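You operate a simulated robot arm through the tools that you are given. There is no shell and no other tool. Be economical: measure what you need, move in short steps, check, and stop when the job is done.

Carry out the task below with a simulated robot arm. There is one attempt and no reset: what you move stays moved.

Task
Unscrew the cap from the tube in the holder; put both in the pockets marked 3.
Fine: grip it with the blue knob first, leave the knob at FREE; cap in the flat pocket, tube in the deep one; other parts and the stop stay put.

Only the result counts: the job must be done as asked and must still hold three seconds after the hand-in. Knocking over, shifting, dropping, spilling or breaking anything else fails it. A push-on lid holds only when it is set on centred and level and pressed home; a screw cap is set on level and turned clockwise until tight.

Robot
A 7-joint arm with a two-finger parallel gripper, fixed in place. Base frame: the origin is at the foot of the arm, x ahead of it, y to its left, z up. Readings come in cm, rad, newtons and seconds.
Its first joint turns from -2.897 to 2.897 rad. Payload 3.43 kg.
The tool frame sits at the grasp point between the pads (the TCP): z along the fingers, y along the line on which they close. The tips reach 3 cm beyond it. The gripper opens to 9.4 cm. The fingers are 2.8 cm wide and 1 cm thick; the gripper's body (5 by 9.6 cm) begins 5.5 cm behind the TCP.
Orientation is told as [roll, pitch, yaw] about the base's x, y, z axes, in that order, counted from this pose: with the fingers straight down and closing along the base's y, the tool's x points along the base's -x, its y along +y and its z along -z.

Tools
- The arm moves only by the tool arm_command. Its argument "deltas" is a list that holds one entry, the list of rows, each a list of 7 numbers: the shift along the tool's x, y, z in units of 40 mm (1.0 is 40 mm), then the turn, a rotation vector about the tool's x, y, z in units of 4 degrees (1.0 is 4 degrees), then the opening, from 0 (shut) to 1 (fully open). In form: [[[x, y, z, wx, wy, wz, jaw], ...]]. A call has 1 to 20 rows; each row shifts and turns the commanded pose from where the row before left it, along the tool's axes as they then stand. A call with a number of a shift or a turn outside -1 to 1 is refused whole. A row lasts 0.2 s, in which the tool goes at most 5 cm and 0.15 rad; a call with a longer step from one row to the next is refused whole, and so is a gripper value outside its range. Where a pose cannot be reached the arm comes as near as it can. A force on the tool above 90 N (or 10 N above the force at the start of the call, whichever is more), or a blocked arm, ends the call early, and 0.2 s more pass. Each finger travels about 4.5 cm/s and halts on what it meets, pressing with about 26 N; the grip force reading is that of the motor and also rises with nothing between the fingers. The clock runs only during rows and for 0.2 s after the last one: add rows that do not move to give the fingers time. It gives the time, the measured TCP pose, the force on the tool (base axes), the opening and the grip force at its end, in the units of the frame above (readings bear some noise), with the torque about the TCP (base axes, N m) and any sound that the robot's microphone picked up.
- Cameras (640 x 400 px; columns grow to the right, rows downward): "scene" is fixed at [4.62, 64.29, 139.17]; the picture's right is [-0.55, -0.84, 0.00], its down [-0.52, 0.34, -0.79] and it looks along [0.66, -0.43, -0.62] (base axes); focal length 270 px, centre (320, 200). "wrist" rides on the gripper at [7.6, 1.4, -10.3] in the tool frame; the picture's right is [-0.18, 0.98, 0.00], its down [-0.75, -0.14, -0.64] and it looks along [-0.63, -0.12, 0.77] (tool axes); focal length 243 px, centre (320, 200). There is no depth. A picture from a camera that has moved, and an enlarged one, comes with that camera's place and axes in the base frame and with its lens. The place of the scene camera against the robot may be out by one fixed shift of up to 1.8 cm in any direction.
- camera(camera): a new picture of that camera. The clock stands still meanwhile.
- raise_lower(by): slides the trunk up (or, below 0, down) by that many cm; the arm rides with it, the base frame stays. It gives what a move gives, with no picture.
- close_up(camera, box): a new picture of the part [left, top, right, bottom] of that camera's present view, enlarged. The clock stands still meanwhile.
- finish_job(): hands the job in; it is judged then, once.

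Go step by step. Nothing tells you positions but the pictures and the camera data: compare them with the known pose of the tool, close in by small moves and look again before you grip or let go. The budget is 120 turns and 64 pictures, counting those below and the enlarged ones. Unless the task says otherwise, let go and move clear before handing in, and close with one line.

The tools are called after "Call:" by a JSON object that holds its "op" and its "data". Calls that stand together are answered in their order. arm_command: Moves the arm, as the interface text tells. Its arguments: {"type":"object","properties":{"deltas":{"type":"array"}},"required":["deltas"]} The other tools are called the same way: raise_lower (by) slides the trunk up or down; camera (camera) takes a picture; close_up (camera, box) takes an enlarged picture of a part of a camera's view; finish_job () hands the job in.

At the start:

```text
time_s: 0.0
tool_pos: [64.61, 25.98, 121.37]
ee_rot: [0.0, -0.002, -0.002]
wrist_force: [0.5, -0.4, -0.6]
wrist_torque: [-0.02, 0.02, 0.02]
finger_gap: 9.41
finger_force: 0.0
trunk travel left (down, up): [-25.0, 24.0]
```

scene: 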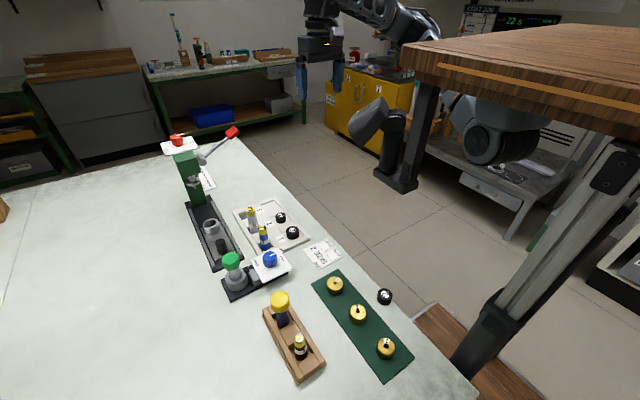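
wrist: 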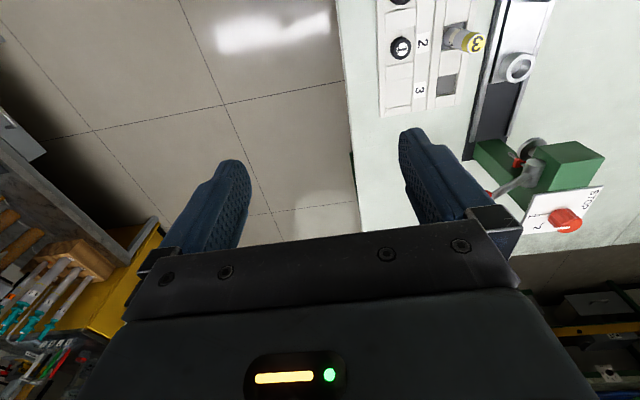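

I see a bench with a press, a tray with pockets, a holder with a green-capped tube and a blue knob. I'll enlarge the relevant area first.

Call:
{"op": "close_up", "data": {"camera": "scene", "box": [190, 190, 350, 310]}}

Call:
{"op": "close_up", "data": {"camera": "scene", "box": [240, 260, 440, 390]}}

Call:
{"op": "close_up", "data": {"camera": "wrist", "box": [350, 0, 610, 240]}}

```text
3.33 times, centred on (270, 250) of scene
camera zoom: at [4.62, 64.29, 139.17], right [-0.55, -0.84, 0.0], down [-0.52, 0.34, -0.79], along [0.66, -0.43, -0.62], focal length 900 px, centre (487, 33)
```

zoom: 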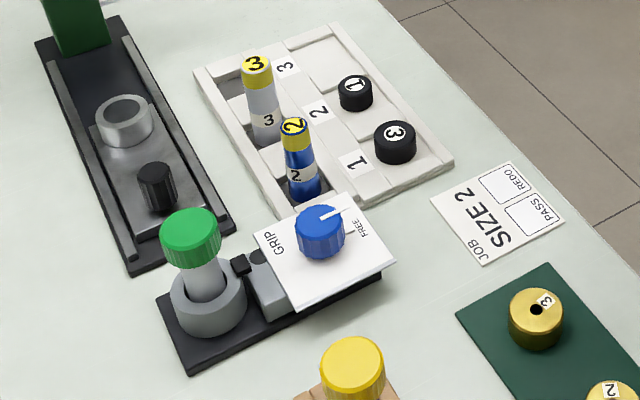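

```text
3.08 times, centred on (340, 325) of scene
camera zoom: at [4.62, 64.29, 139.17], right [-0.55, -0.84, 0.0], down [-0.52, 0.34, -0.79], along [0.66, -0.43, -0.62], focal length 830 px, centre (258, -185)
```

zoom: 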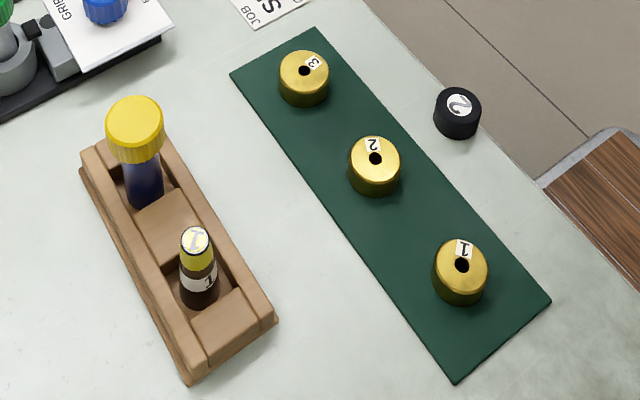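

```text
1.67 times, centred on (480, 120) of wrist
camera zoom: at [56.9, 27.41, 131.62], right [0.19, 0.98, 0.0], down [0.75, -0.14, 0.64], along [0.63, -0.12, -0.77], focal length 404 px, centre (53, 333)
```

zoom: 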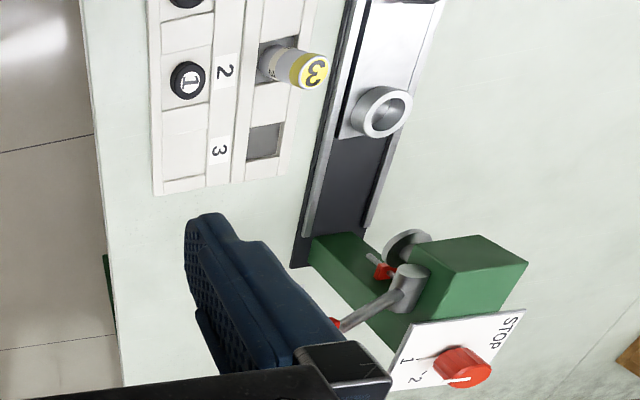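

The tray is around (75,44), its top near z 79. The holder is around (51,60) and the knob around (48,51). I'll move the gripper to a viewpoint over them.

Call:
{"op": "arm_command", "data": {"deltas": [[[0.58, 0.81, 0.42, 0, 0, 0, 1], [0.58, 0.81, 0.42, 0, 0, 0, 1], [0.58, 0.81, 0.42, 0, 0, 0, 1], [0.58, 0.81, 0.42, 0, 0, 0, 1]]]}}

```text
time_s: 1.0
tool_pos: [55.29, 38.89, 114.53]
ee_rot: [0.001, -0.001, -0.003]
wrist_force: [0.2, -0.3, -0.6]
wrist_torque: [0.02, 0.02, -0.03]
finger_gap: 9.41
finger_force: 0.1
trunk travel left (down, up): [-25.0, 24.0]
```

The arm moves freely. I'll take the rest of the way and then look.

Call:
{"op": "arm_command", "data": {"deltas": [[[0.58, 0.81, 0.42, 0, 0, 0, 1], [0.58, 0.81, 0.42, 0, 0, 0, 1], [0.58, 0.81, 0.42, 0, 0, 0, 1], [0.58, 0.81, 0.42, 0, 0, 0, 1], [0, 0, 0, 0, 0, 0, 1]]]}}

Call:
{"op": "camera", "data": {"camera": "wrist"}}

```text
time_s: 2.2
tool_pos: [46.02, 51.79, 107.86]
ee_rot: [0.0, 0.0, -0.003]
wrist_force: [-0.2, 0.4, 0.1]
wrist_torque: [-0.01, 0.02, -0.01]
finger_gap: 9.39
finger_force: 0.0
trunk travel left (down, up): [-25.0, 24.0]
```

```text
58 pictures are left
camera wrist: at [38.29, 53.31, 118.03], right [0.19, 0.98, 0.0], down [0.75, -0.14, 0.64], along [0.63, -0.12, -0.77], focal length 243 px, centre (320, 200)
```

wrist: 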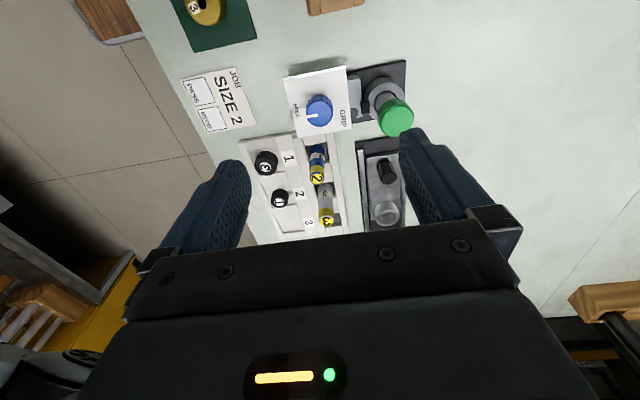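

The view is upside-down, but everything is visible. I'll enlarge it.

Call:
{"op": "close_up", "data": {"camera": "wrist", "box": [240, 50, 420, 240]}}

Call:
{"op": "close_up", "data": {"camera": "scene", "box": [210, 200, 310, 305]}}

```text
2.11 times, centred on (330, 145) of wrist
camera zoom: at [38.29, 53.31, 118.03], right [0.19, 0.98, 0.0], down [0.75, -0.14, 0.64], along [0.63, -0.12, -0.77], focal length 511 px, centre (299, 316)
```

zoom: 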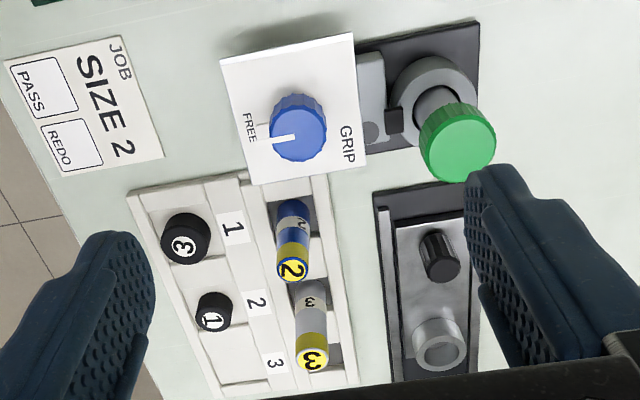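

```text
3.81 times, centred on (260, 252) of scene
camera zoom: at [4.62, 64.29, 139.17], right [-0.55, -0.84, 0.0], down [-0.52, 0.34, -0.79], along [0.66, -0.43, -0.62], focal length 1028 px, centre (549, 0)
```

zoom: 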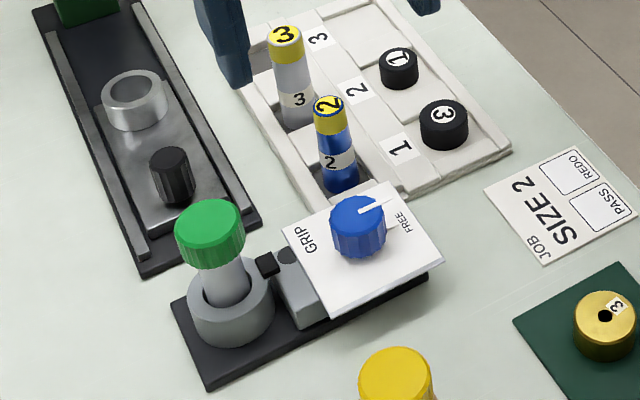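

The knob plate is horizontal at about z 81. The knob is near (49.5,51) with its top at about 85, and the green cap is near (52,60) with its top at about 88. I'll descend for a closer, steeper look at the knob dial.

Call:
{"op": "arm_command", "data": {"deltas": [[[-0.56, -0.15, 0.95, 0, 0, 0, 0.7], [-0.56, -0.15, 0.95, 0, 0, 0, 0.7], [-0.56, -0.15, 0.95, 0, 0, 0, 0.7], [0, 0, 0, 0, 0, 0, 0.7]]]}}

Call:
{"op": "camera", "data": {"camera": "wrist"}}

```text
time_s: 3.2
tool_pos: [52.82, 50.12, 96.37]
ee_rot: [0.001, -0.002, -0.001]
wrist_force: [-0.5, -0.7, -0.6]
wrist_torque: [0.05, 0.0, 0.01]
finger_gap: 6.55
finger_force: 0.1
trunk travel left (down, up): [-25.0, 24.0]
```

```text
55 pictures are left
camera wrist: at [45.07, 51.56, 106.64], right [0.19, 0.98, 0.0], down [0.75, -0.14, 0.64], along [0.63, -0.12, -0.77], focal length 243 px, centre (320, 200)
```

wrist: 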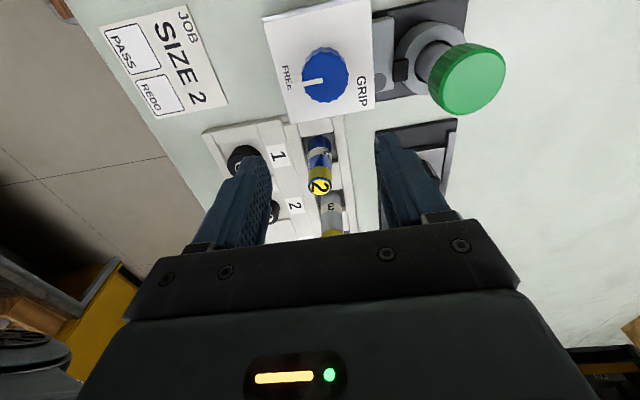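

Call:
{"op": "close_up", "data": {"camera": "wrist", "box": [250, 0, 410, 130]}}

```text
3.08 times, centred on (330, 65) of wrist
camera zoom: at [45.07, 51.56, 106.64], right [0.19, 0.98, 0.0], down [0.75, -0.14, 0.64], along [0.63, -0.12, -0.77], focal length 746 px, centre (289, 615)
```

zoom: 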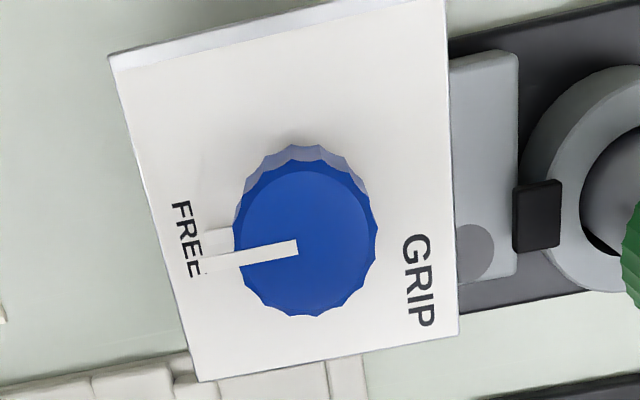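

The knob's axis is at about (50.2,51.05), its top at z≈85, and the pointer sticks out towards -y (FREE). GRIP lies about 130° counter-clockwise. I'll grip it along x, clear of the pointer, so first I'll test the yaw range in the air.

Call:
{"op": "arm_command", "data": {"deltas": [[[0, 0, 0, 0, 0, -1, 0.7], [0, 0, 0, 0, 0, -1, 0.7], [0, 0, 0, 0, 0, -1, 0.7], [0, 0, 0, 0, 0, -1, 0.7], [0, 0, 0, 0, 0, -1, 0.7], [0, 0, 0, 0, 0, -1, 0.7], [0, 0, 0, 0, 0, -1, 0.7], [0, 0, 0, 0, 0, -1, 0.7], [0, 0, 0, 0, 0, -1, 0.7], [0, 0, 0, 0, 0, -1, 0.7], [0, 0, 0, 0, 0, -1, 0.7], [0, 0, 0, 0, 0, -1, 0.7], [0, 0, 0, 0, 0, -1, 0.7], [0, 0, 0, 0, 0, -1, 0.7], [0, 0, 0, 0, 0, -1, 0.7], [0, 0, 0, 0, 0, -1, 0.7], [0, 0, 0, 0, 0, -1, 0.7], [0, 0, 0, 0, 0, -1, 0.7], [0, 0, 0, 0, 0, -1, 0.7], [0, 0, 0, 0, 0, -1, 0.7]]]}}

```text
time_s: 7.4
tool_pos: [52.92, 50.12, 96.5]
ee_rot: [-0.001, 0.001, 1.397]
wrist_force: [0.1, 0.4, -0.6]
wrist_torque: [0.0, -0.03, 0.01]
finger_gap: 6.59
finger_force: 0.0
trunk travel left (down, up): [-25.0, 24.0]
```

Yaw +80° works. I'll probe further.

Call:
{"op": "arm_command", "data": {"deltas": [[[0, 0, 0, 0, 0, -1, 0.7], [0, 0, 0, 0, 0, -1, 0.7], [0, 0, 0, 0, 0, -1, 0.7], [0, 0, 0, 0, 0, -1, 0.7], [0, 0, 0, 0, 0, -1, 0.7], [0, 0, 0, 0, 0, -1, 0.7], [0, 0, 0, 0, 0, -1, 0.7], [0, 0, 0, 0, 0, -1, 0.7], [0, 0, 0, 0, 0, -1, 0.7], [0, 0, 0, 0, 0, -1, 0.7], [0, 0, 0, 0, 0, -1, 0.7], [0, 0, 0, 0, 0, -1, 0.7], [0, 0, 0, 0, 0, -1, 0.7], [0, 0, 0, 0, 0, -1, 0.7], [0, 0, 0, 0, 0, -1, 0.7], [0, 0, 0, 0, 0, -1, 0.7], [0, 0, 0, 0, 0, -1, 0.7], [0, 0, 0, 0, 0, -1, 0.7]]]}}

```text
time_s: 11.2
tool_pos: [52.85, 49.96, 96.42]
ee_rot: [0.001, 0.001, 2.652]
wrist_force: [-0.6, -0.3, -0.6]
wrist_torque: [0.04, -0.03, -0.01]
finger_gap: 6.6
finger_force: 0.1
trunk travel left (down, up): [-25.0, 24.0]
```

Yaw 152° works too. Now I'll swing back to -90° for the knob grip.

Call:
{"op": "arm_command", "data": {"deltas": [[[0, 0, 0, 0, 0, 1, 0.7], [0, 0, 0, 0, 0, 1, 0.7], [0, 0, 0, 0, 0, 1, 0.7], [0, 0, 0, 0, 0, 1, 0.7], [0, 0, 0, 0, 0, 1, 0.7], [0, 0, 0, 0, 0, 1, 0.7], [0, 0, 0, 0, 0, 1, 0.7], [0, 0, 0, 0, 0, 1, 0.7], [0, 0, 0, 0, 0, 1, 0.7], [0, 0, 0, 0, 0, 1, 0.7], [0, 0, 0, 0, 0, 1, 0.7], [0, 0, 0, 0, 0, 1, 0.7], [0, 0, 0, 0, 0, 1, 0.7], [0, 0, 0, 0, 0, 1, 0.7], [0, 0, 0, 0, 0, 1, 0.7], [0, 0, 0, 0, 0, 1, 0.7], [0, 0, 0, 0, 0, 1, 0.7], [0, 0, 0, 0, 0, 1, 0.7], [0, 0, 0, 0, 0, 1, 0.7], [0, 0, 0, 0, 0, 1, 0.7]]]}}

Call:
{"op": "arm_command", "data": {"deltas": [[[0, 0, 0, 0, 0, 1, 0.7], [0, 0, 0, 0, 0, 1, 0.7], [0, 0, 0, 0, 0, 1, 0.7], [0, 0, 0, 0, 0, 1, 0.7], [0, 0, 0, 0, 0, 1, 0.7], [0, 0, 0, 0, 0, 1, 0.7], [0, 0, 0, 0, 0, 1, 0.7], [0, 0, 0, 0, 0, 1, 0.7], [0, 0, 0, 0, 0, 1, 0.7], [0, 0, 0, 0, 0, 1, 0.7], [0, 0, 0, 0, 0, 1, 0.7], [0, 0, 0, 0, 0, 1, 0.7], [0, 0, 0, 0, 0, 1, 0.7], [0, 0, 0, 0, 0, 1, 0.7], [0, 0, 0, 0, 0, 1, 0.7], [0, 0, 0, 0, 0, 1, 0.7], [0, 0, 0, 0, 0, 1, 0.7], [0, 0, 0, 0, 0, 1, 0.7], [0, 0, 0, 0, 0, 1, 0.7], [0, 0, 0, 0, 0, 1, 0.7]]]}}

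Call:
{"op": "arm_command", "data": {"deltas": [[[0, 0, 0, 0, 0, 1, 0.7], [0, 0, 0, 0, 0, 1, 0.7], [0, 0, 0, 0, 0, 1, 0.7], [0, 0, 0, 0, 0, 1, 0.7], [0, 0, 0, 0, 0, 1, 0.7], [0, 0, 0, 0, 0, 1, 0.7], [0, 0, 0, 0, 0, 1, 0.7], [0, 0, 0, 0, 0, 1, 0.7], [0, 0, 0, 0, 0, 1, 0.7], [0, 0, 0, 0, 0, 1, 0.7], [0, 0, 0, 0, 0, 1, 0.7], [0, 0, 0, 0, 0, 1, 0.7], [0, 0, 0, 0, 0, 1, 0.7], [0, 0, 0, 0, 0, 1, 0.7], [0, 0, 0, 0, 0, 1, 0.7], [0, 0, 0, 0, 0, 1, 0.7], [0, 0, 0, 0, 0, 1, 0.7], [0, 0, 0, 0, 0, 1, 0.7], [0, 0, 0, 0, 0, 1, 0.7], [0, 0, 0, 0, 0, 1, 0.7]]]}}

```text
time_s: 15.4
tool_pos: [52.91, 49.99, 96.5]
ee_rot: [-0.001, 0.001, 1.254]
wrist_force: [-0.5, -0.1, -0.2]
wrist_torque: [0.02, -0.01, -0.02]
finger_gap: 6.58
finger_force: 0.0
trunk travel left (down, up): [-25.0, 24.0]
```

```text
time_s: 19.6
tool_pos: [52.84, 50.07, 96.6]
ee_rot: [0.0, -0.001, -0.141]
wrist_force: [0.4, 0.2, 0.0]
wrist_torque: [-0.01, 0.03, 0.0]
finger_gap: 6.58
finger_force: 0.0
trunk travel left (down, up): [-25.0, 24.0]
```

```text
time_s: 23.8
tool_pos: [64.91, 58.2, 91.71]
ee_rot: [0.001, 0.0, -1.534]
wrist_force: [0.3, 0.1, -0.4]
wrist_torque: [0.01, -0.01, 0.01]
finger_gap: 6.59
finger_force: 0.0
out of reach, approached as far as the arm can: row 12, 13, 14, 15, 16, 17, 18, 19, 20
trunk travel left (down, up): [-25.0, 24.0]
```

Yaw -50° is about the lower limit, and the arm drifted near that end. No contact was felt. I'll swing to +90° instead, then check that nothing was disturbed.

Call:
{"op": "arm_command", "data": {"deltas": [[[0, 0, -0.5, 0, 0, -1, 0.7], [0, 0, 0, 0, 0, -1, 0.7], [0, 0, 0, 0, 0, -1, 0.7], [0, 0, 0, 0, 0, -1, 0.7], [0, 0, 0, 0, 0, -1, 0.7], [0, 0, 0, 0, 0, -1, 0.7], [0, 0, 0, 0, 0, -1, 0.7], [0, 0, 0, 0, 0, -1, 0.7], [0, 0, 0, 0, 0, -1, 0.7], [0, 0, 0, 0, 0, -1, 0.7], [0, 0, 0, 0, 0, -1, 0.7], [0, 0, 0, 0, 0, -1, 0.7], [0, 0, 0, 0, 0, -1, 0.7], [0, 0, 0, 0, 0, -1, 0.7], [0, 0, 0, 0, 0, -1, 0.7], [0, 0, 0, 0, 0, -1, 0.7], [0, 0, 0, 0, 0, -1, 0.7], [0, 0, 0, 0, 0, -1, 0.7], [0, 0, 0, 0, 0, -1, 0.7], [0, 0, 0, 0, 0, -1, 0.7]]]}}

Call:
{"op": "camera", "data": {"camera": "scene"}}

```text
time_s: 28.0
tool_pos: [64.93, 58.2, 93.58]
ee_rot: [0.002, -0.001, -0.14]
wrist_force: [-1.2, -0.4, -0.5]
wrist_torque: [-0.02, -0.02, 0.04]
finger_gap: 6.58
finger_force: 0.1
trunk travel left (down, up): [-25.0, 24.0]
```

```text
53 pictures are left
```

scene: 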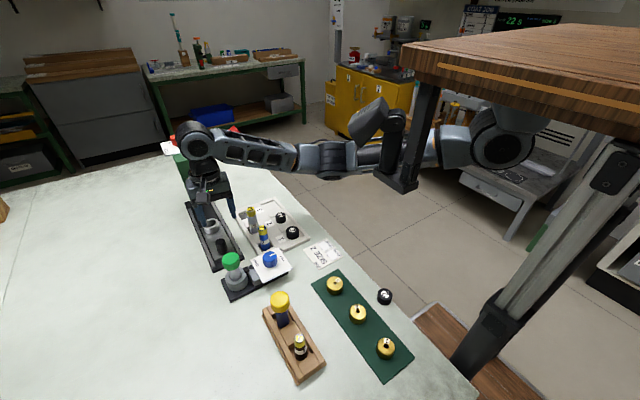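

Nothing is disturbed. I'll translate above the knob and rotate on.

Call:
{"op": "arm_command", "data": {"deltas": [[[0.85, -0.57, -0.2, 0, 0, 0, 0.7], [0.85, -0.57, -0.2, 0, 0, 0, 0.7], [0.85, -0.57, -0.2, 0, 0, 0, 0.7], [0.85, -0.57, -0.2, 0, 0, 0, 0.7], [0, 0, 0, 0, 0, -1, 0.7], [0, 0, 0, 0, 0, -1, 0.7], [0, 0, 0, 0, 0, -1, 0.7], [0, 0, 0, 0, 0, -1, 0.7], [0, 0, 0, 0, 0, -1, 0.7], [0, 0, 0, 0, 0, -1, 0.7], [0, 0, 0, 0, 0, -1, 0.7], [0, 0, 0, 0, 0, -1, 0.7], [0, 0, 0, 0, 0, -1, 0.7], [0, 0, 0, 0, 0, -1, 0.7], [0, 0, 0, 0, 0, -1, 0.7], [0, 0, 0, 0, 0, -1, 0.7], [0, 0, 0, 0, 0, -1, 0.7], [0, 0, 0, 0, 0, -1, 0.7], [0, 0, 0, 0, 0, -1, 0.7], [0, 0, 0, 0, 0, -1, 0.7]]]}}

Call:
{"op": "arm_command", "data": {"deltas": [[[0, 0, 0, 0, 0, -1, 0.7], [0, 0, 0, 0, 0, -1, 0.7], [0, 0, 0, 0, 0, -1, 0.7], [0, 0, 0, 0, 0, -1, 0.7], [0, 0, 0, 0, 0, -1, 0.7], [0, 0, 0, 0, 0, -1, 0.7], [0, 0, 0, 0, 0, -1, 0.7], [0, 0, 0, 0, 0, -1, 0.7], [0, 0, 0, 0, 0, -0.5, 0.7]]]}}

Call:
{"op": "camera", "data": {"camera": "wrist"}}

```text
time_s: 32.2
tool_pos: [50.14, 50.93, 96.82]
ee_rot: [-0.001, -0.001, 0.979]
wrist_force: [0.2, 0.5, 1.0]
wrist_torque: [-0.02, 0.01, 0.02]
finger_gap: 6.6
finger_force: 0.1
trunk travel left (down, up): [-25.0, 24.0]
```

```text
time_s: 34.2
tool_pos: [50.02, 51.18, 96.89]
ee_rot: [-0.002, -0.001, 1.57]
wrist_force: [0.2, -0.2, 0.2]
wrist_torque: [0.0, 0.01, 0.0]
finger_gap: 6.59
finger_force: 0.0
trunk travel left (down, up): [-25.0, 24.0]
```

```text
52 pictures are left
camera wrist: at [48.7, 43.53, 107.12], right [-0.98, 0.18, 0.0], down [0.14, 0.75, 0.64], along [0.12, 0.63, -0.77], focal length 243 px, centre (320, 200)
```

wrist: 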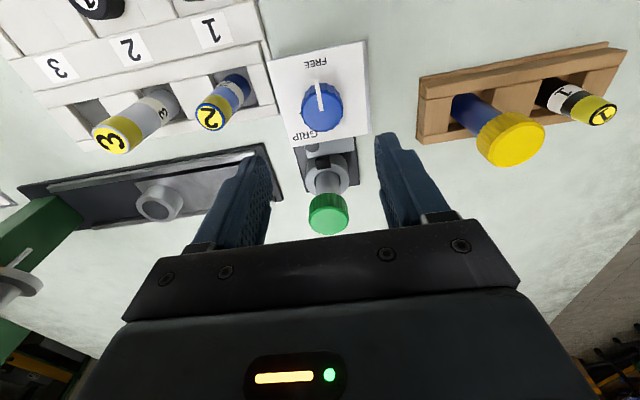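

Call:
{"op": "close_up", "data": {"camera": "wrist", "box": [260, 30, 380, 240]}}

```text
1.90 times, centred on (320, 135) of wrist
camera zoom: at [48.7, 43.53, 107.12], right [-0.98, 0.18, 0.0], down [0.14, 0.75, 0.64], along [0.12, 0.63, -0.77], focal length 462 px, centre (320, 324)
```

zoom: 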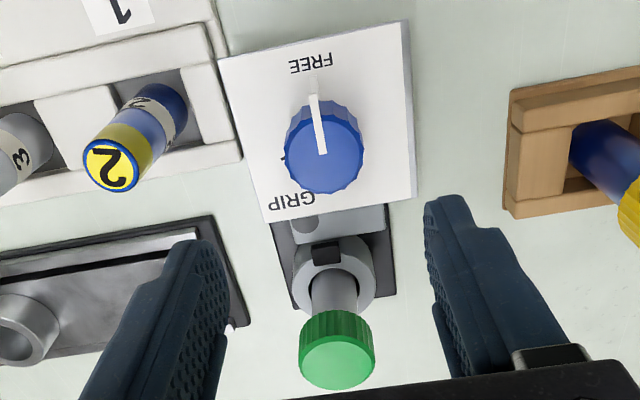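

Matching the views puts the knob at (50.0,51.05) with its top at z≈86.1 and the plate at z≈83.2. The GRIP tick is about 110–130° counter-clockwise. I'll descend with the tips at about 84.2 and close.

Call:
{"op": "arm_command", "data": {"deltas": [[[0.03, 0, 0.8, 0, 0, 0, 0.65], [0, 0, 0.8, 0, 0, 0, 0.65], [0, 0, 0.6, 0, 0, 0, 0.65], [0, 0, 0.2, 0, 0, 0, 0.65], [0, 0, 0, 0, 0, 0, 0.65]]]}}

Call:
{"op": "close_up", "data": {"camera": "scene", "box": [210, 200, 310, 305]}}

```text
time_s: 35.4
tool_pos: [50.24, 50.9, 87.33]
ee_rot: [-0.002, 0.0, 1.569]
wrist_force: [0.0, 0.0, 0.5]
wrist_torque: [-0.03, 0.0, -0.02]
finger_gap: 6.13
finger_force: 0.0
trunk travel left (down, up): [-25.0, 24.0]
```

```text
3.81 times, centred on (260, 252) of scene
camera zoom: at [4.62, 64.29, 139.17], right [-0.55, -0.84, 0.0], down [-0.52, 0.34, -0.79], along [0.66, -0.43, -0.62], focal length 1028 px, centre (549, 0)
```

zoom: 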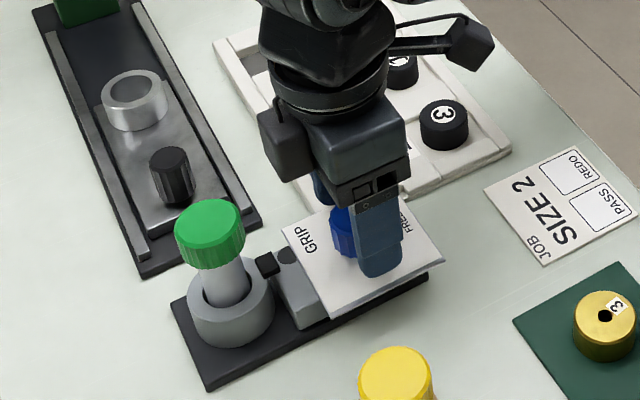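

The fingers straddle the knob without touching it. I'll close on it.

Call:
{"op": "arm_command", "data": {"deltas": [[[0, 0, 0, 0, 0, 0, 0.3], [0, 0, 0, 0, 0, 0, 0.3], [0, 0, 0, 0, 0, 0, 0.3], [0, 0, 0, 0, 0, 0, 0.3], [0, 0, 0, 0, 0, 0, 0.3]]]}}

```text
time_s: 36.6
tool_pos: [50.03, 51.04, 87.2]
ee_rot: [0.0, 0.0, 1.574]
wrist_force: [-26.3, -2.4, -0.7]
wrist_torque: [0.06, 0.96, 0.05]
finger_gap: 3.58
finger_force: 44.9
trunk travel left (down, up): [-25.0, 24.0]
```

Gripped, but there is a 26 N sideways load, so I'm slightly off centre in x. I'll ease over.

Call:
{"op": "arm_command", "data": {"deltas": [[[0, 0.03, 0, 0, 0, 0, 0.3], [0, 0, 0, 0, 0, 0, 0.3]]]}}

```text
time_s: 37.2
tool_pos: [49.97, 50.99, 87.15]
ee_rot: [-0.002, 0.0, 1.572]
wrist_force: [-25.0, -1.1, -3.4]
wrist_torque: [0.08, 1.29, 0.19]
finger_gap: 3.56
finger_force: 44.5
trunk travel left (down, up): [-25.0, 24.0]
```

Call:
{"op": "arm_command", "data": {"deltas": [[[0, 0.06, 0, 0, 0, 0, 0.3], [0, 0, 0, 0, 0, 0, 0.3]]]}}

```text
time_s: 37.8
tool_pos: [49.94, 51.01, 87.21]
ee_rot: [-0.004, 0.001, 1.568]
wrist_force: [-8.5, 2.3, -4.2]
wrist_torque: [-0.34, 0.96, 0.26]
finger_gap: 3.56
finger_force: 44.8
trunk travel left (down, up): [-25.0, 24.0]
```

That's better. Now I'll turn counter-clockwise, starting with 40°.

Call:
{"op": "arm_command", "data": {"deltas": [[[0, 0.03, 0, 0, 0, 0, 0.3], [0, 0, 0, 0, 0, -1, 0.3], [0, 0, 0, 0, 0, -1, 0.3], [0, 0, 0, 0, 0, -1, 0.3], [0, 0, 0, 0, 0, -1, 0.3], [0, 0, 0, 0, 0, -1, 0.3], [0, 0, 0, 0, 0, -1, 0.3], [0, 0, 0, 0, 0, -1, 0.3], [0, 0, 0, 0, 0, -1, 0.3], [0, 0, 0, 0, 0, -1, 0.3], [0, 0, 0, 0, 0, -1, 0.3]]]}}

Call:
{"op": "close_up", "data": {"camera": "wrist", "box": [200, 0, 440, 240]}}

```text
time_s: 40.2
tool_pos: [50.07, 51.02, 87.16]
ee_rot: [-0.006, 0.001, 2.265]
wrist_force: [43.1, 6.5, 0.1]
wrist_torque: [-0.25, -0.42, -0.12]
finger_gap: 3.57
finger_force: 45.1
trunk travel left (down, up): [-25.0, 24.0]
```

```text
1.67 times, centred on (320, 120) of wrist
camera zoom: at [53.7, 44.22, 97.5], right [-0.87, -0.49, 0.0], down [-0.38, 0.67, 0.64], along [-0.31, 0.56, -0.77], focal length 404 px, centre (320, 333)
```

zoom: 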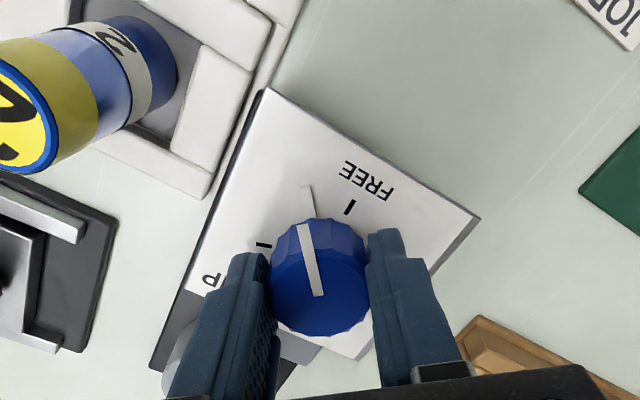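

The pointer moved 40°. The ticks show GRIP about 110° from FREE. I'll relieve the side load and continue.

Call:
{"op": "arm_command", "data": {"deltas": [[[0.025, -0.03, 0, 0, 0, 0, 0.3], [0, 0, 0, 0, 0, -1, 0.3], [0, 0, 0, 0, 0, -1, 0.3], [0, 0, 0, 0, 0, -1, 0.3], [0, 0, 0, 0, 0, -1, 0.3], [0, 0, 0, 0, 0, -1, 0.3], [0, 0, 0, 0, 0, -1, 0.3], [0, 0, 0, 0, 0, -1, 0.3], [0, 0, 0, 0, 0, -1, 0.3], [0, 0, 0, 0, 0, -1, 0.3], [0, 0, 0, 0, 0, -1, 0.3]]]}}

```text
time_s: 42.6
tool_pos: [49.58, 51.06, 87.27]
ee_rot: [-0.002, -0.001, 2.971]
wrist_force: [4.6, 14.5, 5.2]
wrist_torque: [-0.05, -0.68, 0.07]
finger_gap: 3.5
finger_force: 44.5
trunk travel left (down, up): [-25.0, 24.0]
```

Call:
{"op": "close_up", "data": {"camera": "wrist", "box": [200, 0, 440, 240]}}

```text
1.67 times, centred on (320, 120) of wrist
camera zoom: at [56.88, 48.39, 97.5], right [-0.35, -0.94, 0.0], down [-0.72, 0.27, 0.64], along [-0.6, 0.22, -0.77], focal length 404 px, centre (320, 333)
```

zoom: 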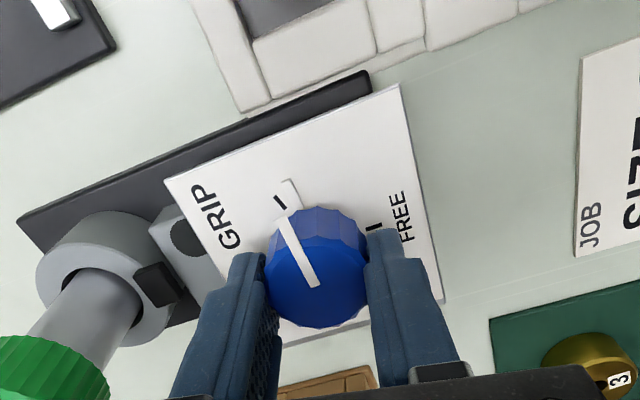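

The pointer is nearing GRIP. I'll turn 28° more.

Call:
{"op": "arm_command", "data": {"deltas": [[[0, 0, 0, 0, 0, -1, 0.3], [0, 0, 0, 0, 0, -1, 0.3], [0, 0, 0, 0, 0, -1, 0.3], [0, 0, 0, 0, 0, -1, 0.3], [0, 0, 0, 0, 0, -1, 0.3], [0, 0, 0, 0, 0, -1, 0.3], [0, 0, 0, 0, 0, -1, 0.3], [0, 0, 0, 0, 0, 0, 0.3]]]}}

Call:
{"op": "close_up", "data": {"camera": "wrist", "box": [200, 0, 440, 240]}}

```text
time_s: 44.4
tool_pos: [50.0, 50.98, 87.27]
ee_rot: [0.002, 0.002, -2.827]
wrist_force: [2.2, 10.2, -4.3]
wrist_torque: [0.6, -0.02, -0.09]
finger_gap: 3.51
finger_force: 24.9
trunk travel left (down, up): [-25.0, 24.0]
```

```text
1.67 times, centred on (320, 120) of wrist
camera zoom: at [57.56, 52.01, 97.49], right [0.13, -0.99, 0.0], down [-0.76, -0.1, 0.64], along [-0.64, -0.08, -0.77], focal length 404 px, centre (320, 333)
```

zoom: 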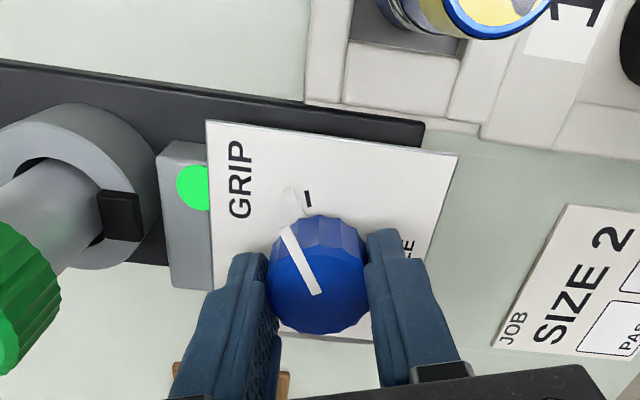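

The green lamp is lit, so the tube is gripped. I'll release the knob and rise.

Call:
{"op": "arm_command", "data": {"deltas": [[[0, 0, 0, 0, 0, 0, 0.65], [0, 0, 0, 0, 0, 0, 0.65], [0, 0, 0, 0, 0, 0, 0.65], [0, 0, 0, 0, 0, 0, 0.65], [0, 0, -0.6, 0, 0, 0, 0.65], [0, 0, -0.8, 0, 0, 0, 0.65], [0, 0, -0.8, 0, 0, 0, 0.65], [0, 0, -0.6, 0, 0, 0, 0.65]]]}}

Call:
{"op": "camera", "data": {"camera": "wrist"}}

```text
time_s: 46.2
tool_pos: [49.74, 50.86, 98.38]
ee_rot: [0.002, 0.0, -2.828]
wrist_force: [-0.1, 0.5, -0.1]
wrist_torque: [0.03, -0.02, 0.01]
finger_gap: 6.09
finger_force: 0.1
trunk travel left (down, up): [-25.0, 24.0]
```

```text
46 pictures are left
camera wrist: at [57.47, 51.93, 108.69], right [0.13, -0.99, 0.0], down [-0.76, -0.1, 0.64], along [-0.64, -0.08, -0.77], focal length 243 px, centre (320, 200)
```

wrist: 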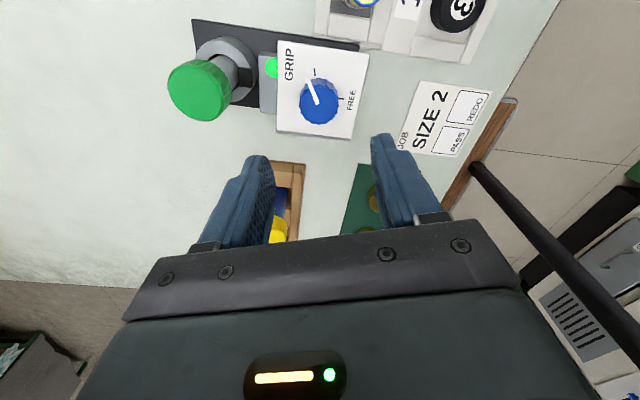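

The cap is at about (51.0,60.2), its top at z≈90. I'll move above it and rotate back to yaw ≈ -30° so there is room to unscrew counter-clockwise.

Call:
{"op": "arm_command", "data": {"deltas": [[[0.34, -0.71, 0, 0, 0, 0, 0.7], [0.34, -0.71, 0, 0, 0, 0, 0.7], [0.34, -0.71, 0, 0, 0, 0, 0.7], [0, 0, 0, 0, 0, 1, 0.7], [0, 0, 0, 0, 0, 1, 0.7], [0, 0, 0, 0, 0, 1, 0.7], [0, 0, 0, 0, 0, 1, 0.7], [0, 0, 0, 0, 0, 1, 0.7], [0, 0, 0, 0, 0, 1, 0.7], [0, 0, 0, 0, 0, 1, 0.7], [0, 0, 0, 0, 0, 1, 0.7], [0, 0, 0, 0, 0, 1, 0.7], [0, 0, 0, 0, 0, 1, 0.7], [0, 0, 0, 0, 0, 1, 0.7], [0, 0, 0, 0, 0, 1, 0.7], [0, 0, 0, 0, 0, 1, 0.7], [0, 0, 0, 0, 0, 1, 0.7], [0, 0, 0, 0, 0, 1, 0.7], [0, 0, 0, 0, 0, 1, 0.7], [0, 0, 0, 0, 0, 1, 0.7]]]}}

Call:
{"op": "arm_command", "data": {"deltas": [[[0, 0, 0, 0, 0, 1, 0.7], [0, 0, 0, 0, 0, 1, 0.7], [0, 0, 0, 0, 0, 1, 0.7], [0, 0, 0, 0, 0, 1, 0.7], [0, 0, 0, 0, 0, 1, 0.7], [0, 0, 0, 0, 0, 1, 0.7], [0, 0, 0, 0, 0, 1, 0.7], [0, 0, 0, 0, 0, 1, 0.7], [0, 0, 0, 0, 0, 1, 0.7], [0, 0, 0, 0, 0, 1, 0.7], [0, 0, 0, 0, 0, 1, 0.7], [0, 0, 0, 0, 0, 1, 0.7], [0, 0, 0, 0, 0, 1, 0.7], [0, 0, 0, 0, 0, 1, 0.7], [0, 0, 0, 0, 0, 1, 0.7], [0, 0, 0, 0, 0, 1, 0.7], [0, 0, 0, 0, 0, 1, 0.7], [0, 0, 0, 0, 0, 1, 0.7], [0, 0, 0, 0, 0, 1, 0.7], [0, 0, 0, 0, 0, 1, 0.7]]]}}

Call:
{"op": "arm_command", "data": {"deltas": [[[0, 0, 0, 0, 0, 1, 0.7], [0, 0, 0, 0, 0, 1, 0.7], [0, 0, 0, 0, 0, 1, 0.7], [0, 0, 0, 0, 0, 1, 0.7], [0, 0, 0, 0, 0, 1, 0.7], [0, 0, 0, 0, 0, 1, 0.7], [0, 0, 0, 0, 0, 1, 0.7], [0, 0, 0, 0, 0, 1, 0.7], [0, 0, 0, 0, 0, 1, 0.7], [0, 0, 0, 0, 0, 1, 0.7], [0, 0, 0, 0, 0, 1, 0.7], [0, 0, 0, 0, 0, 1, 0.7], [0, 0, 0, 0, 0, 1, 0.7], [0, 0, 0, 0, 0, 1, 0.7], [0, 0, 0, 0, 0, 1, 0.7], [0, 0, 0, 0, 0, 1, 0.7], [0, 0, 0, 0, 0, 1, 0.7], [0, 0, 0, 0, 0, 1, 0.7]]]}}

Call:
{"op": "camera", "data": {"camera": "wrist"}}

```text
time_s: 50.4
tool_pos: [52.1, 60.02, 98.64]
ee_rot: [-0.008, 0.002, 2.251]
wrist_force: [0.2, 0.8, 0.8]
wrist_torque: [-0.02, -0.01, -0.05]
finger_gap: 6.56
finger_force: 0.0
trunk travel left (down, up): [-25.0, 24.0]
```

```text
time_s: 54.6
tool_pos: [52.17, 59.97, 98.62]
ee_rot: [-0.002, -0.004, 0.852]
wrist_force: [0.2, -0.3, 0.2]
wrist_torque: [0.01, -0.02, 0.02]
finger_gap: 6.57
finger_force: 0.1
trunk travel left (down, up): [-25.0, 24.0]
```

```text
time_s: 58.4
tool_pos: [52.1, 59.91, 98.74]
ee_rot: [0.005, -0.004, -0.401]
wrist_force: [0.1, 0.7, 0.3]
wrist_torque: [-0.01, 0.0, 0.01]
finger_gap: 6.57
finger_force: 0.1
trunk travel left (down, up): [-25.0, 24.0]
```

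```text
45 pictures are left
camera wrist: at [45.55, 64.34, 108.87], right [0.55, 0.83, 0.0], down [0.64, -0.43, 0.64], along [0.54, -0.35, -0.77], focal length 243 px, centre (320, 200)
```

wrist: 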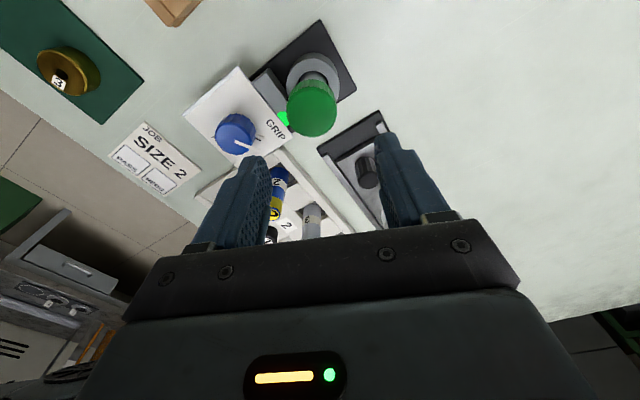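

The cap is confirmed at about (51.05,60.15). I'll centre and lower to TCP z≈91.6.

Call:
{"op": "arm_command", "data": {"deltas": [[[0.266, -0.045, 0, 0, 0, 0, 0.7], [0, 0, 0.8, 0, 0, 0, 0.7], [0, 0, 0.6, 0, 0, 0, 0.7], [0, 0, 0.375, 0, 0, 0, 0.7], [0, 0, 0, 0, 0, 0, 0.7]]]}}

Call:
{"op": "close_up", "data": {"camera": "scene", "box": [190, 200, 290, 305]}}

Call:
{"op": "close_up", "data": {"camera": "wrist", "box": [200, 0, 440, 240]}}

```text
time_s: 59.8
tool_pos: [54.91, 59.21, 92.45]
ee_rot: [0.018, -0.006, -0.464]
wrist_force: [0.2, 0.3, -0.3]
wrist_torque: [-0.04, -0.04, 0.01]
finger_gap: 6.57
finger_force: 0.1
trunk travel left (down, up): [-25.0, 24.0]
stopped in row 5: the arm was blocked; the commanded pose is now the measured one
```

```text
3.81 times, centred on (240, 252) of scene
camera zoom: at [4.62, 64.29, 139.17], right [-0.55, -0.84, 0.0], down [-0.52, 0.34, -0.79], along [0.66, -0.43, -0.62], focal length 1028 px, centre (625, 0)
```

zoom: 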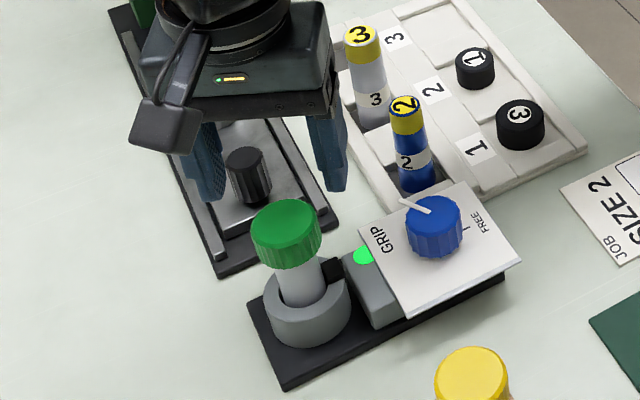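

```text
1.67 times, centred on (320, 120) of wrist
camera zoom: at [48.56, 63.77, 102.67], right [0.6, 0.8, 0.02], down [0.6, -0.47, 0.64], along [0.52, -0.38, -0.77], focal length 404 px, centre (320, 333)
```

zoom: 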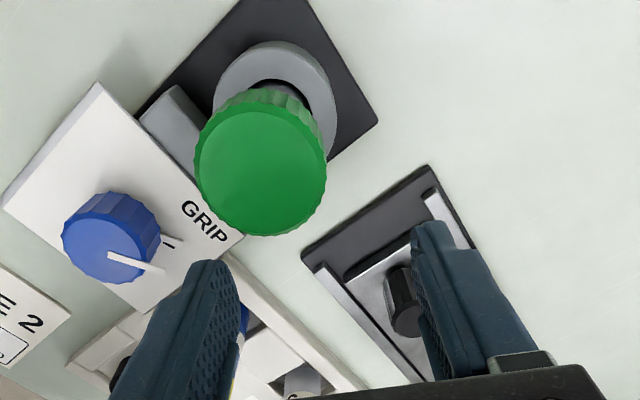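

The wrist ran into its joint limit at this low yaw and drifted, touching nothing. I'll rise and rotate to about +25° before approaching again.

Call:
{"op": "arm_command", "data": {"deltas": [[[0, 0, -0.7, 0, 0, 0, 0.7], [0, 0, -0.7, 0, 0, 0, 0.7], [0, 0, 0, 0, 0, -1, 0.7], [0, 0, 0, 0, 0, -1, 0.7], [0, 0, 0, 0, 0, -1, 0.7], [0, 0, 0, 0, 0, -1, 0.7], [0, 0, 0, 0, 0, -1, 0.7], [0, 0, 0, 0, 0, -1, 0.7], [0, 0, 0, 0, 0, -1, 0.7], [0, 0, 0, 0, 0, -1, 0.7], [0, 0, 0, 0, 0, -1, 0.7], [0, 0, 0, 0, 0, -1, 0.7], [0, 0, 0, 0, 0, -1, 0.7], [0, 0, 0, 0, 0, -1, 0.7], [0, 0, 0, 0, 0, 0, 0.7]]]}}

```text
time_s: 63.0
tool_pos: [54.67, 59.1, 98.06]
ee_rot: [0.008, -0.017, 0.379]
wrist_force: [-0.5, -0.6, 0.0]
wrist_torque: [-0.02, -0.01, 0.04]
finger_gap: 6.59
finger_force: 0.1
trunk travel left (down, up): [-25.0, 24.0]
```

Call:
{"op": "arm_command", "data": {"deltas": [[[0.37, 0.29, 0, 0, 0.27, 0, 0.7], [0.37, 0.29, 0, 0, 0, 0, 0.7], [0, 0, 0, 0, 0, 0, 0.7]]]}}

Call:
{"op": "close_up", "data": {"camera": "wrist", "box": [200, 0, 440, 240]}}

```text
time_s: 63.8
tool_pos: [52.18, 59.75, 97.97]
ee_rot: [0.01, 0.002, 0.358]
wrist_force: [-0.3, -0.8, 0.2]
wrist_torque: [0.0, 0.0, -0.01]
finger_gap: 6.6
finger_force: 0.2
trunk travel left (down, up): [-25.0, 24.0]
```

```text
1.67 times, centred on (320, 120) of wrist
camera zoom: at [44.63, 58.44, 108.37], right [-0.17, 0.99, 0.01], down [0.76, 0.13, 0.64], along [0.63, 0.12, -0.77], focal length 404 px, centre (320, 333)
```

zoom: 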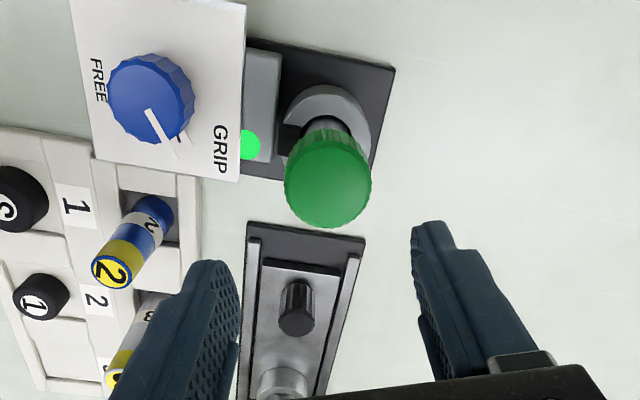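

I'm about 1.1 cm short of the target. I'll nudge over again.

Call:
{"op": "arm_command", "data": {"deltas": [[[0.22, 0.19, 0, 0, 0, 0, 0.7], [0, 0, 0, 0, 0, 0, 0.7], [0, 0, 0, 0, 0, 0, 0.7]]]}}

```text
time_s: 64.6
tool_pos: [52.29, 59.87, 98.16]
ee_rot: [0.009, 0.001, 0.341]
wrist_force: [0.2, 1.0, 0.6]
wrist_torque: [0.0, 0.02, 0.01]
finger_gap: 6.56
finger_force: 0.1
trunk travel left (down, up): [-25.0, 24.0]
```

A joint limit seems to block going further this way. I'll change the arm's posture by raising the trunk.

Call:
{"op": "raise_lower", "data": {"by": 10}}

Call:
{"op": "arm_command", "data": {"deltas": [[[0.22, 0.19, 0, 0, 0, 0, 0.7], [0, 0, 0, 0, 0, 0, 0.7], [0, 0, 0, 0, 0, 0, 0.7]]]}}

```text
time_s: 65.9
tool_pos: [52.35, 59.84, 108.24]
ee_rot: [0.008, 0.0, 0.341]
wrist_force: [0.1, 0.9, 0.8]
wrist_torque: [0.02, -0.02, 0.01]
finger_gap: 6.56
finger_force: 0.0
trunk travel left (down, up): [-35.0, 14.0]
```

```text
time_s: 66.9
tool_pos: [52.48, 59.83, 108.43]
ee_rot: [0.009, 0.0, 0.319]
wrist_force: [-0.6, -0.1, 0.5]
wrist_torque: [0.02, 0.01, 0.03]
finger_gap: 6.57
finger_force: 0.0
trunk travel left (down, up): [-35.0, 14.0]
stopped in row 3: the arm was blocked; the commanded pose is now the measured one
```

Call:
{"op": "arm_command", "data": {"deltas": [[[0, 0, 0.75, 0, 0, 0, 0.7], [0, 0, 0.75, 0, 0, 0, 0.7], [0, 0, 0.5, 0, 0, 0, 0.7], [0, 0, 0, 0, 0, 0, 0.7]]]}}

Call:
{"op": "camera", "data": {"camera": "scene"}}

```text
time_s: 68.1
tool_pos: [55.37, 58.95, 100.86]
ee_rot: [0.014, -0.006, 0.273]
wrist_force: [-0.1, 0.3, 0.0]
wrist_torque: [0.02, 0.02, -0.06]
finger_gap: 6.57
finger_force: 0.1
trunk travel left (down, up): [-35.0, 14.0]
stopped in row 4: the arm was blocked; the commanded pose is now the measured one
```

```text
41 pictures are left
```

scene: 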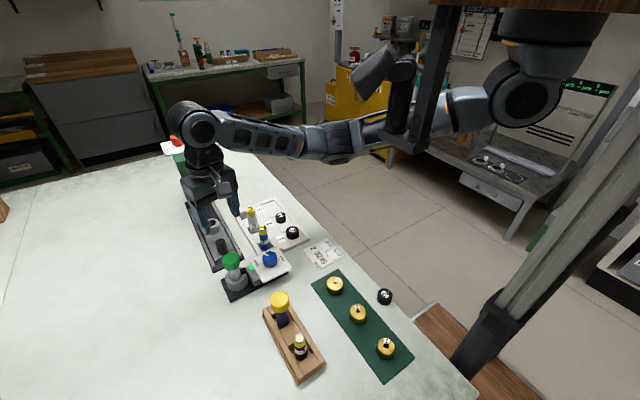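

Descending drifts the arm sideways, so the raised trunk makes it worse. I'll lift the arm, lower the trunk past its first height, and bring the wrist towards mid-range.

Call:
{"op": "arm_command", "data": {"deltas": [[[0, 0, -1, 0, 0, 0, 0.7], [0, 0, -1, 0, 0, 0, 0.7], [0, 0, -1, 0, 0, 0, 0.7], [0, 0, -1, 0, 0, 0, 0.7], [0, 0, -1, 0, 0, 0, 0.7], [0, 0, -1, 0, 0, 0, 0.7], [0, 0, 0, 0, 0, -1, 0.7], [0, 0, 0, 0, 0, -1, 0.7], [0, 0, 0, 0, 0, -1, 0.7], [0, 0, 0, 0, 0, -1, 0.7], [0, 0, 0, 0, 0, -1, 0.7], [0, 0, 0, 0, 0, -1, 0.7], [0, 0, 0, 0, 0, -1, 0.7], [0, 0, 0, 0, 0, -1, 0.7], [0, 0, 0, 0, 0, -1, 0.7], [0, 0, 0, 0, 0, -1, 0.7], [0, 0, 0, 0, 0, -1, 0.7], [0, 0, 0, 0, 0, -1, 0.7]]]}}

Call:
{"op": "raise_lower", "data": {"by": -22}}

```text
time_s: 71.9
tool_pos: [56.96, 57.94, 124.68]
ee_rot: [0.006, -0.013, 1.084]
wrist_force: [-0.8, 0.0, -0.3]
wrist_torque: [0.0, -0.01, 0.02]
finger_gap: 6.57
finger_force: 0.0
trunk travel left (down, up): [-35.0, 14.0]
```

```text
time_s: 74.3
tool_pos: [57.0, 57.87, 102.82]
ee_rot: [0.005, -0.018, 1.08]
wrist_force: [0.0, -0.1, -0.2]
wrist_torque: [-0.04, 0.0, 0.04]
finger_gap: 6.6
finger_force: 0.0
trunk travel left (down, up): [-13.0, 36.0]
```

Call:
{"op": "arm_command", "data": {"deltas": [[[0.1, 0.79, 0, -0.19, 0.185, 0, 0.7], [0.1, 0.79, 0, 0, 0, 0, 0.7], [0, 0, 0, 0, 0, 0, 0.7], [0, 0, 0, 0, 0, 0, 0.7]]]}}

```text
time_s: 75.1
tool_pos: [57.14, 57.76, 102.83]
ee_rot: [0.018, -0.001, 0.975]
wrist_force: [-0.4, -0.2, 0.2]
wrist_torque: [0.0, 0.01, 0.0]
finger_gap: 6.58
finger_force: 0.1
trunk travel left (down, up): [-13.0, 36.0]
stopped in row 4: the arm was blocked; the commanded pose is now the measured one
```

The azimuth is blocked. The joints seem wound up from the earlier excursion, so I'll go back near the starting pose to unwind and then return.

Call:
{"op": "arm_command", "data": {"deltas": [[[0.64, -0.72, -0.2, 0, 0, 0, 0.7], [0.64, -0.72, -0.2, 0, 0, 0, 0.7], [0.64, -0.72, -0.2, 0, 0, 0, 0.7], [0.64, -0.72, -0.2, 0, 0, 0, 0.7], [0.64, -0.72, -0.2, 0, 0, 0, 0.7], [0.64, -0.72, -0.2, 0, 0, 0, 0.7], [0.64, -0.72, -0.2, 0, 0, 0, 0.7], [0.64, -0.72, -0.2, 0, 0, 0, 0.7], [0, 0, 0, 0, 0, 0, 0.7]]]}}

Call:
{"op": "camera", "data": {"camera": "scene"}}

```text
time_s: 77.1
tool_pos: [64.83, 27.87, 108.69]
ee_rot: [0.019, 0.002, 0.979]
wrist_force: [0.4, -0.7, 0.8]
wrist_torque: [0.02, 0.04, 0.05]
finger_gap: 6.58
finger_force: 0.1
trunk travel left (down, up): [-13.0, 36.0]
```

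```text
40 pictures are left
```

scene: 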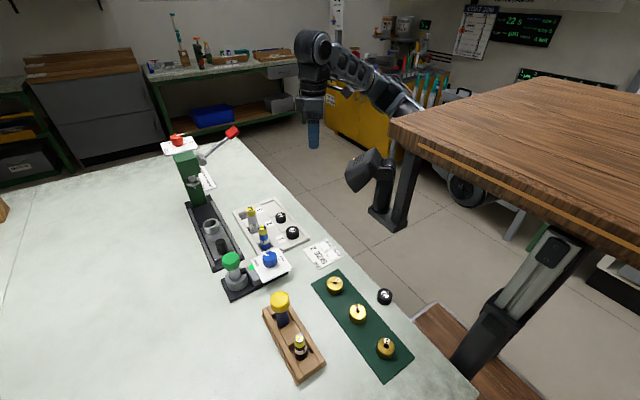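

The plank with its hanging post rides with the trunk, so the arm may be bumping into that. I'll look closer.

Call:
{"op": "close_up", "data": {"camera": "scene", "box": [280, 10, 600, 250]}}

```text
1.67 times, centred on (440, 130) of scene
camera zoom: at [4.62, 64.29, 139.17], right [-0.55, -0.84, 0.0], down [-0.52, 0.34, -0.79], along [0.66, -0.43, -0.62], focal length 450 px, centre (120, 317)
```

zoom: 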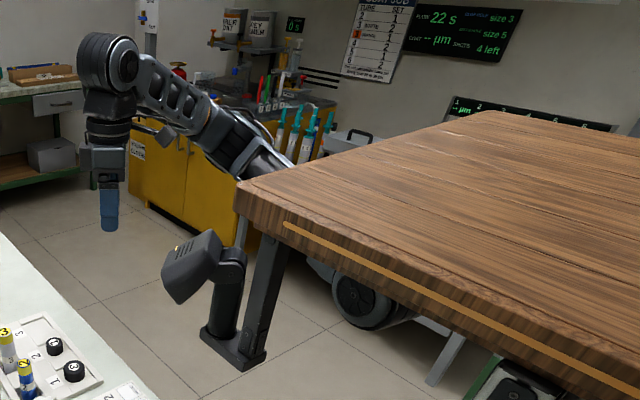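

The arm runs beside a bracket hanging under the trunk-mounted plank, around (34,27), and swinging further left presses against it. I'll raise the trunk fully and lower the arm so that it passes beneath the bracket.

Call:
{"op": "raise_lower", "data": {"by": 35}}

Call:
{"op": "arm_command", "data": {"deltas": [[[0, 0, 1, 0, 0, 0, 0.7], [0, 0, 1, 0, 0, 0, 0.7], [0, 0, 1, 0, 0, 0, 0.7], [0, 0, 1, 0, 0, 0, 0.7], [0, 0, 1, 0, 0, 0, 0.7], [0, 0, 1, 0, 0, 0, 0.7], [0, 0, 1, 0, 0, 0, 0.7], [0, 0, 1, 0, 0, 0, 0.7], [0, 0, 1, 0, 0, 0, 0.7], [0, 0, 0, 0, 0, 0, 0.7]]]}}

Call:
{"op": "camera", "data": {"camera": "scene"}}

```text
time_s: 80.5
tool_pos: [64.9, 27.99, 143.78]
ee_rot: [0.018, -0.003, 0.979]
wrist_force: [-0.1, 0.9, 0.3]
wrist_torque: [-0.01, -0.01, 0.0]
finger_gap: 6.55
finger_force: 0.0
trunk travel left (down, up): [-48.0, 1.0]
```

```text
time_s: 82.7
tool_pos: [64.46, 28.27, 107.76]
ee_rot: [0.019, 0.0, 0.98]
wrist_force: [-0.8, -0.3, 0.0]
wrist_torque: [-0.03, 0.02, 0.0]
finger_gap: 6.59
finger_force: 0.0
trunk travel left (down, up): [-48.0, 1.0]
```

```text
38 pictures are left
```

scene: 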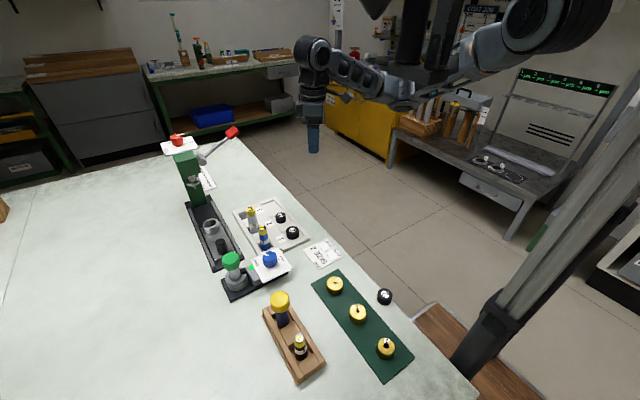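

Now the elbow hangs low. I'll lower the arm further, level the tool, and swing halfway.

Call:
{"op": "arm_command", "data": {"deltas": [[[0, 0, 0.9, 0.15, 0.226, 0, 0.7], [0, 0, 0.9, 0, 0, 0, 0.7], [0, 0, 0.8, 0, 0, 0, 0.7], [-0.528, 0.803, 0, 0, 0, 0, 0.7], [-0.528, 0.803, 0, 0, 0, 0, 0.7], [-0.528, 0.803, 0, 0, 0, 0, 0.7], [-0.528, 0.803, 0, 0, 0, 0, 0.7], [-0.528, 0.803, 0, 0, 0, 0, 0.7], [0, 0, 0, 0, 0, 0, 0.7]]]}}

Call:
{"op": "arm_command", "data": {"deltas": [[[-0.528, 0.803, 0, 0, 0, 0, 0.7], [-0.528, 0.803, 0, 0, 0, 0, 0.7], [-0.528, 0.803, 0, 0, 0, 0, 0.7], [-0.528, 0.803, 0, 0, 0, 0, 0.7], [0, 0, 0, 0, 0, 0, 0.7]]]}}

Call:
{"op": "camera", "data": {"camera": "scene"}}

```text
time_s: 84.7
tool_pos: [56.6, 45.91, 97.3]
ee_rot: [0.01, 0.016, 0.98]
wrist_force: [-0.1, -0.1, -0.2]
wrist_torque: [-0.01, -0.03, 0.01]
finger_gap: 6.59
finger_force: 0.1
trunk travel left (down, up): [-48.0, 1.0]
```

```text
time_s: 85.9
tool_pos: [50.57, 60.24, 97.26]
ee_rot: [0.009, 0.013, 0.979]
wrist_force: [0.0, -0.9, 0.8]
wrist_torque: [-0.02, 0.01, 0.0]
finger_gap: 6.58
finger_force: 0.0
trunk travel left (down, up): [-48.0, 1.0]
```

```text
37 pictures are left
```

scene: 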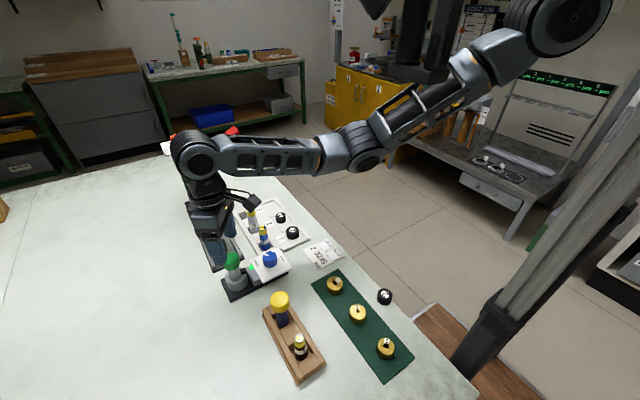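

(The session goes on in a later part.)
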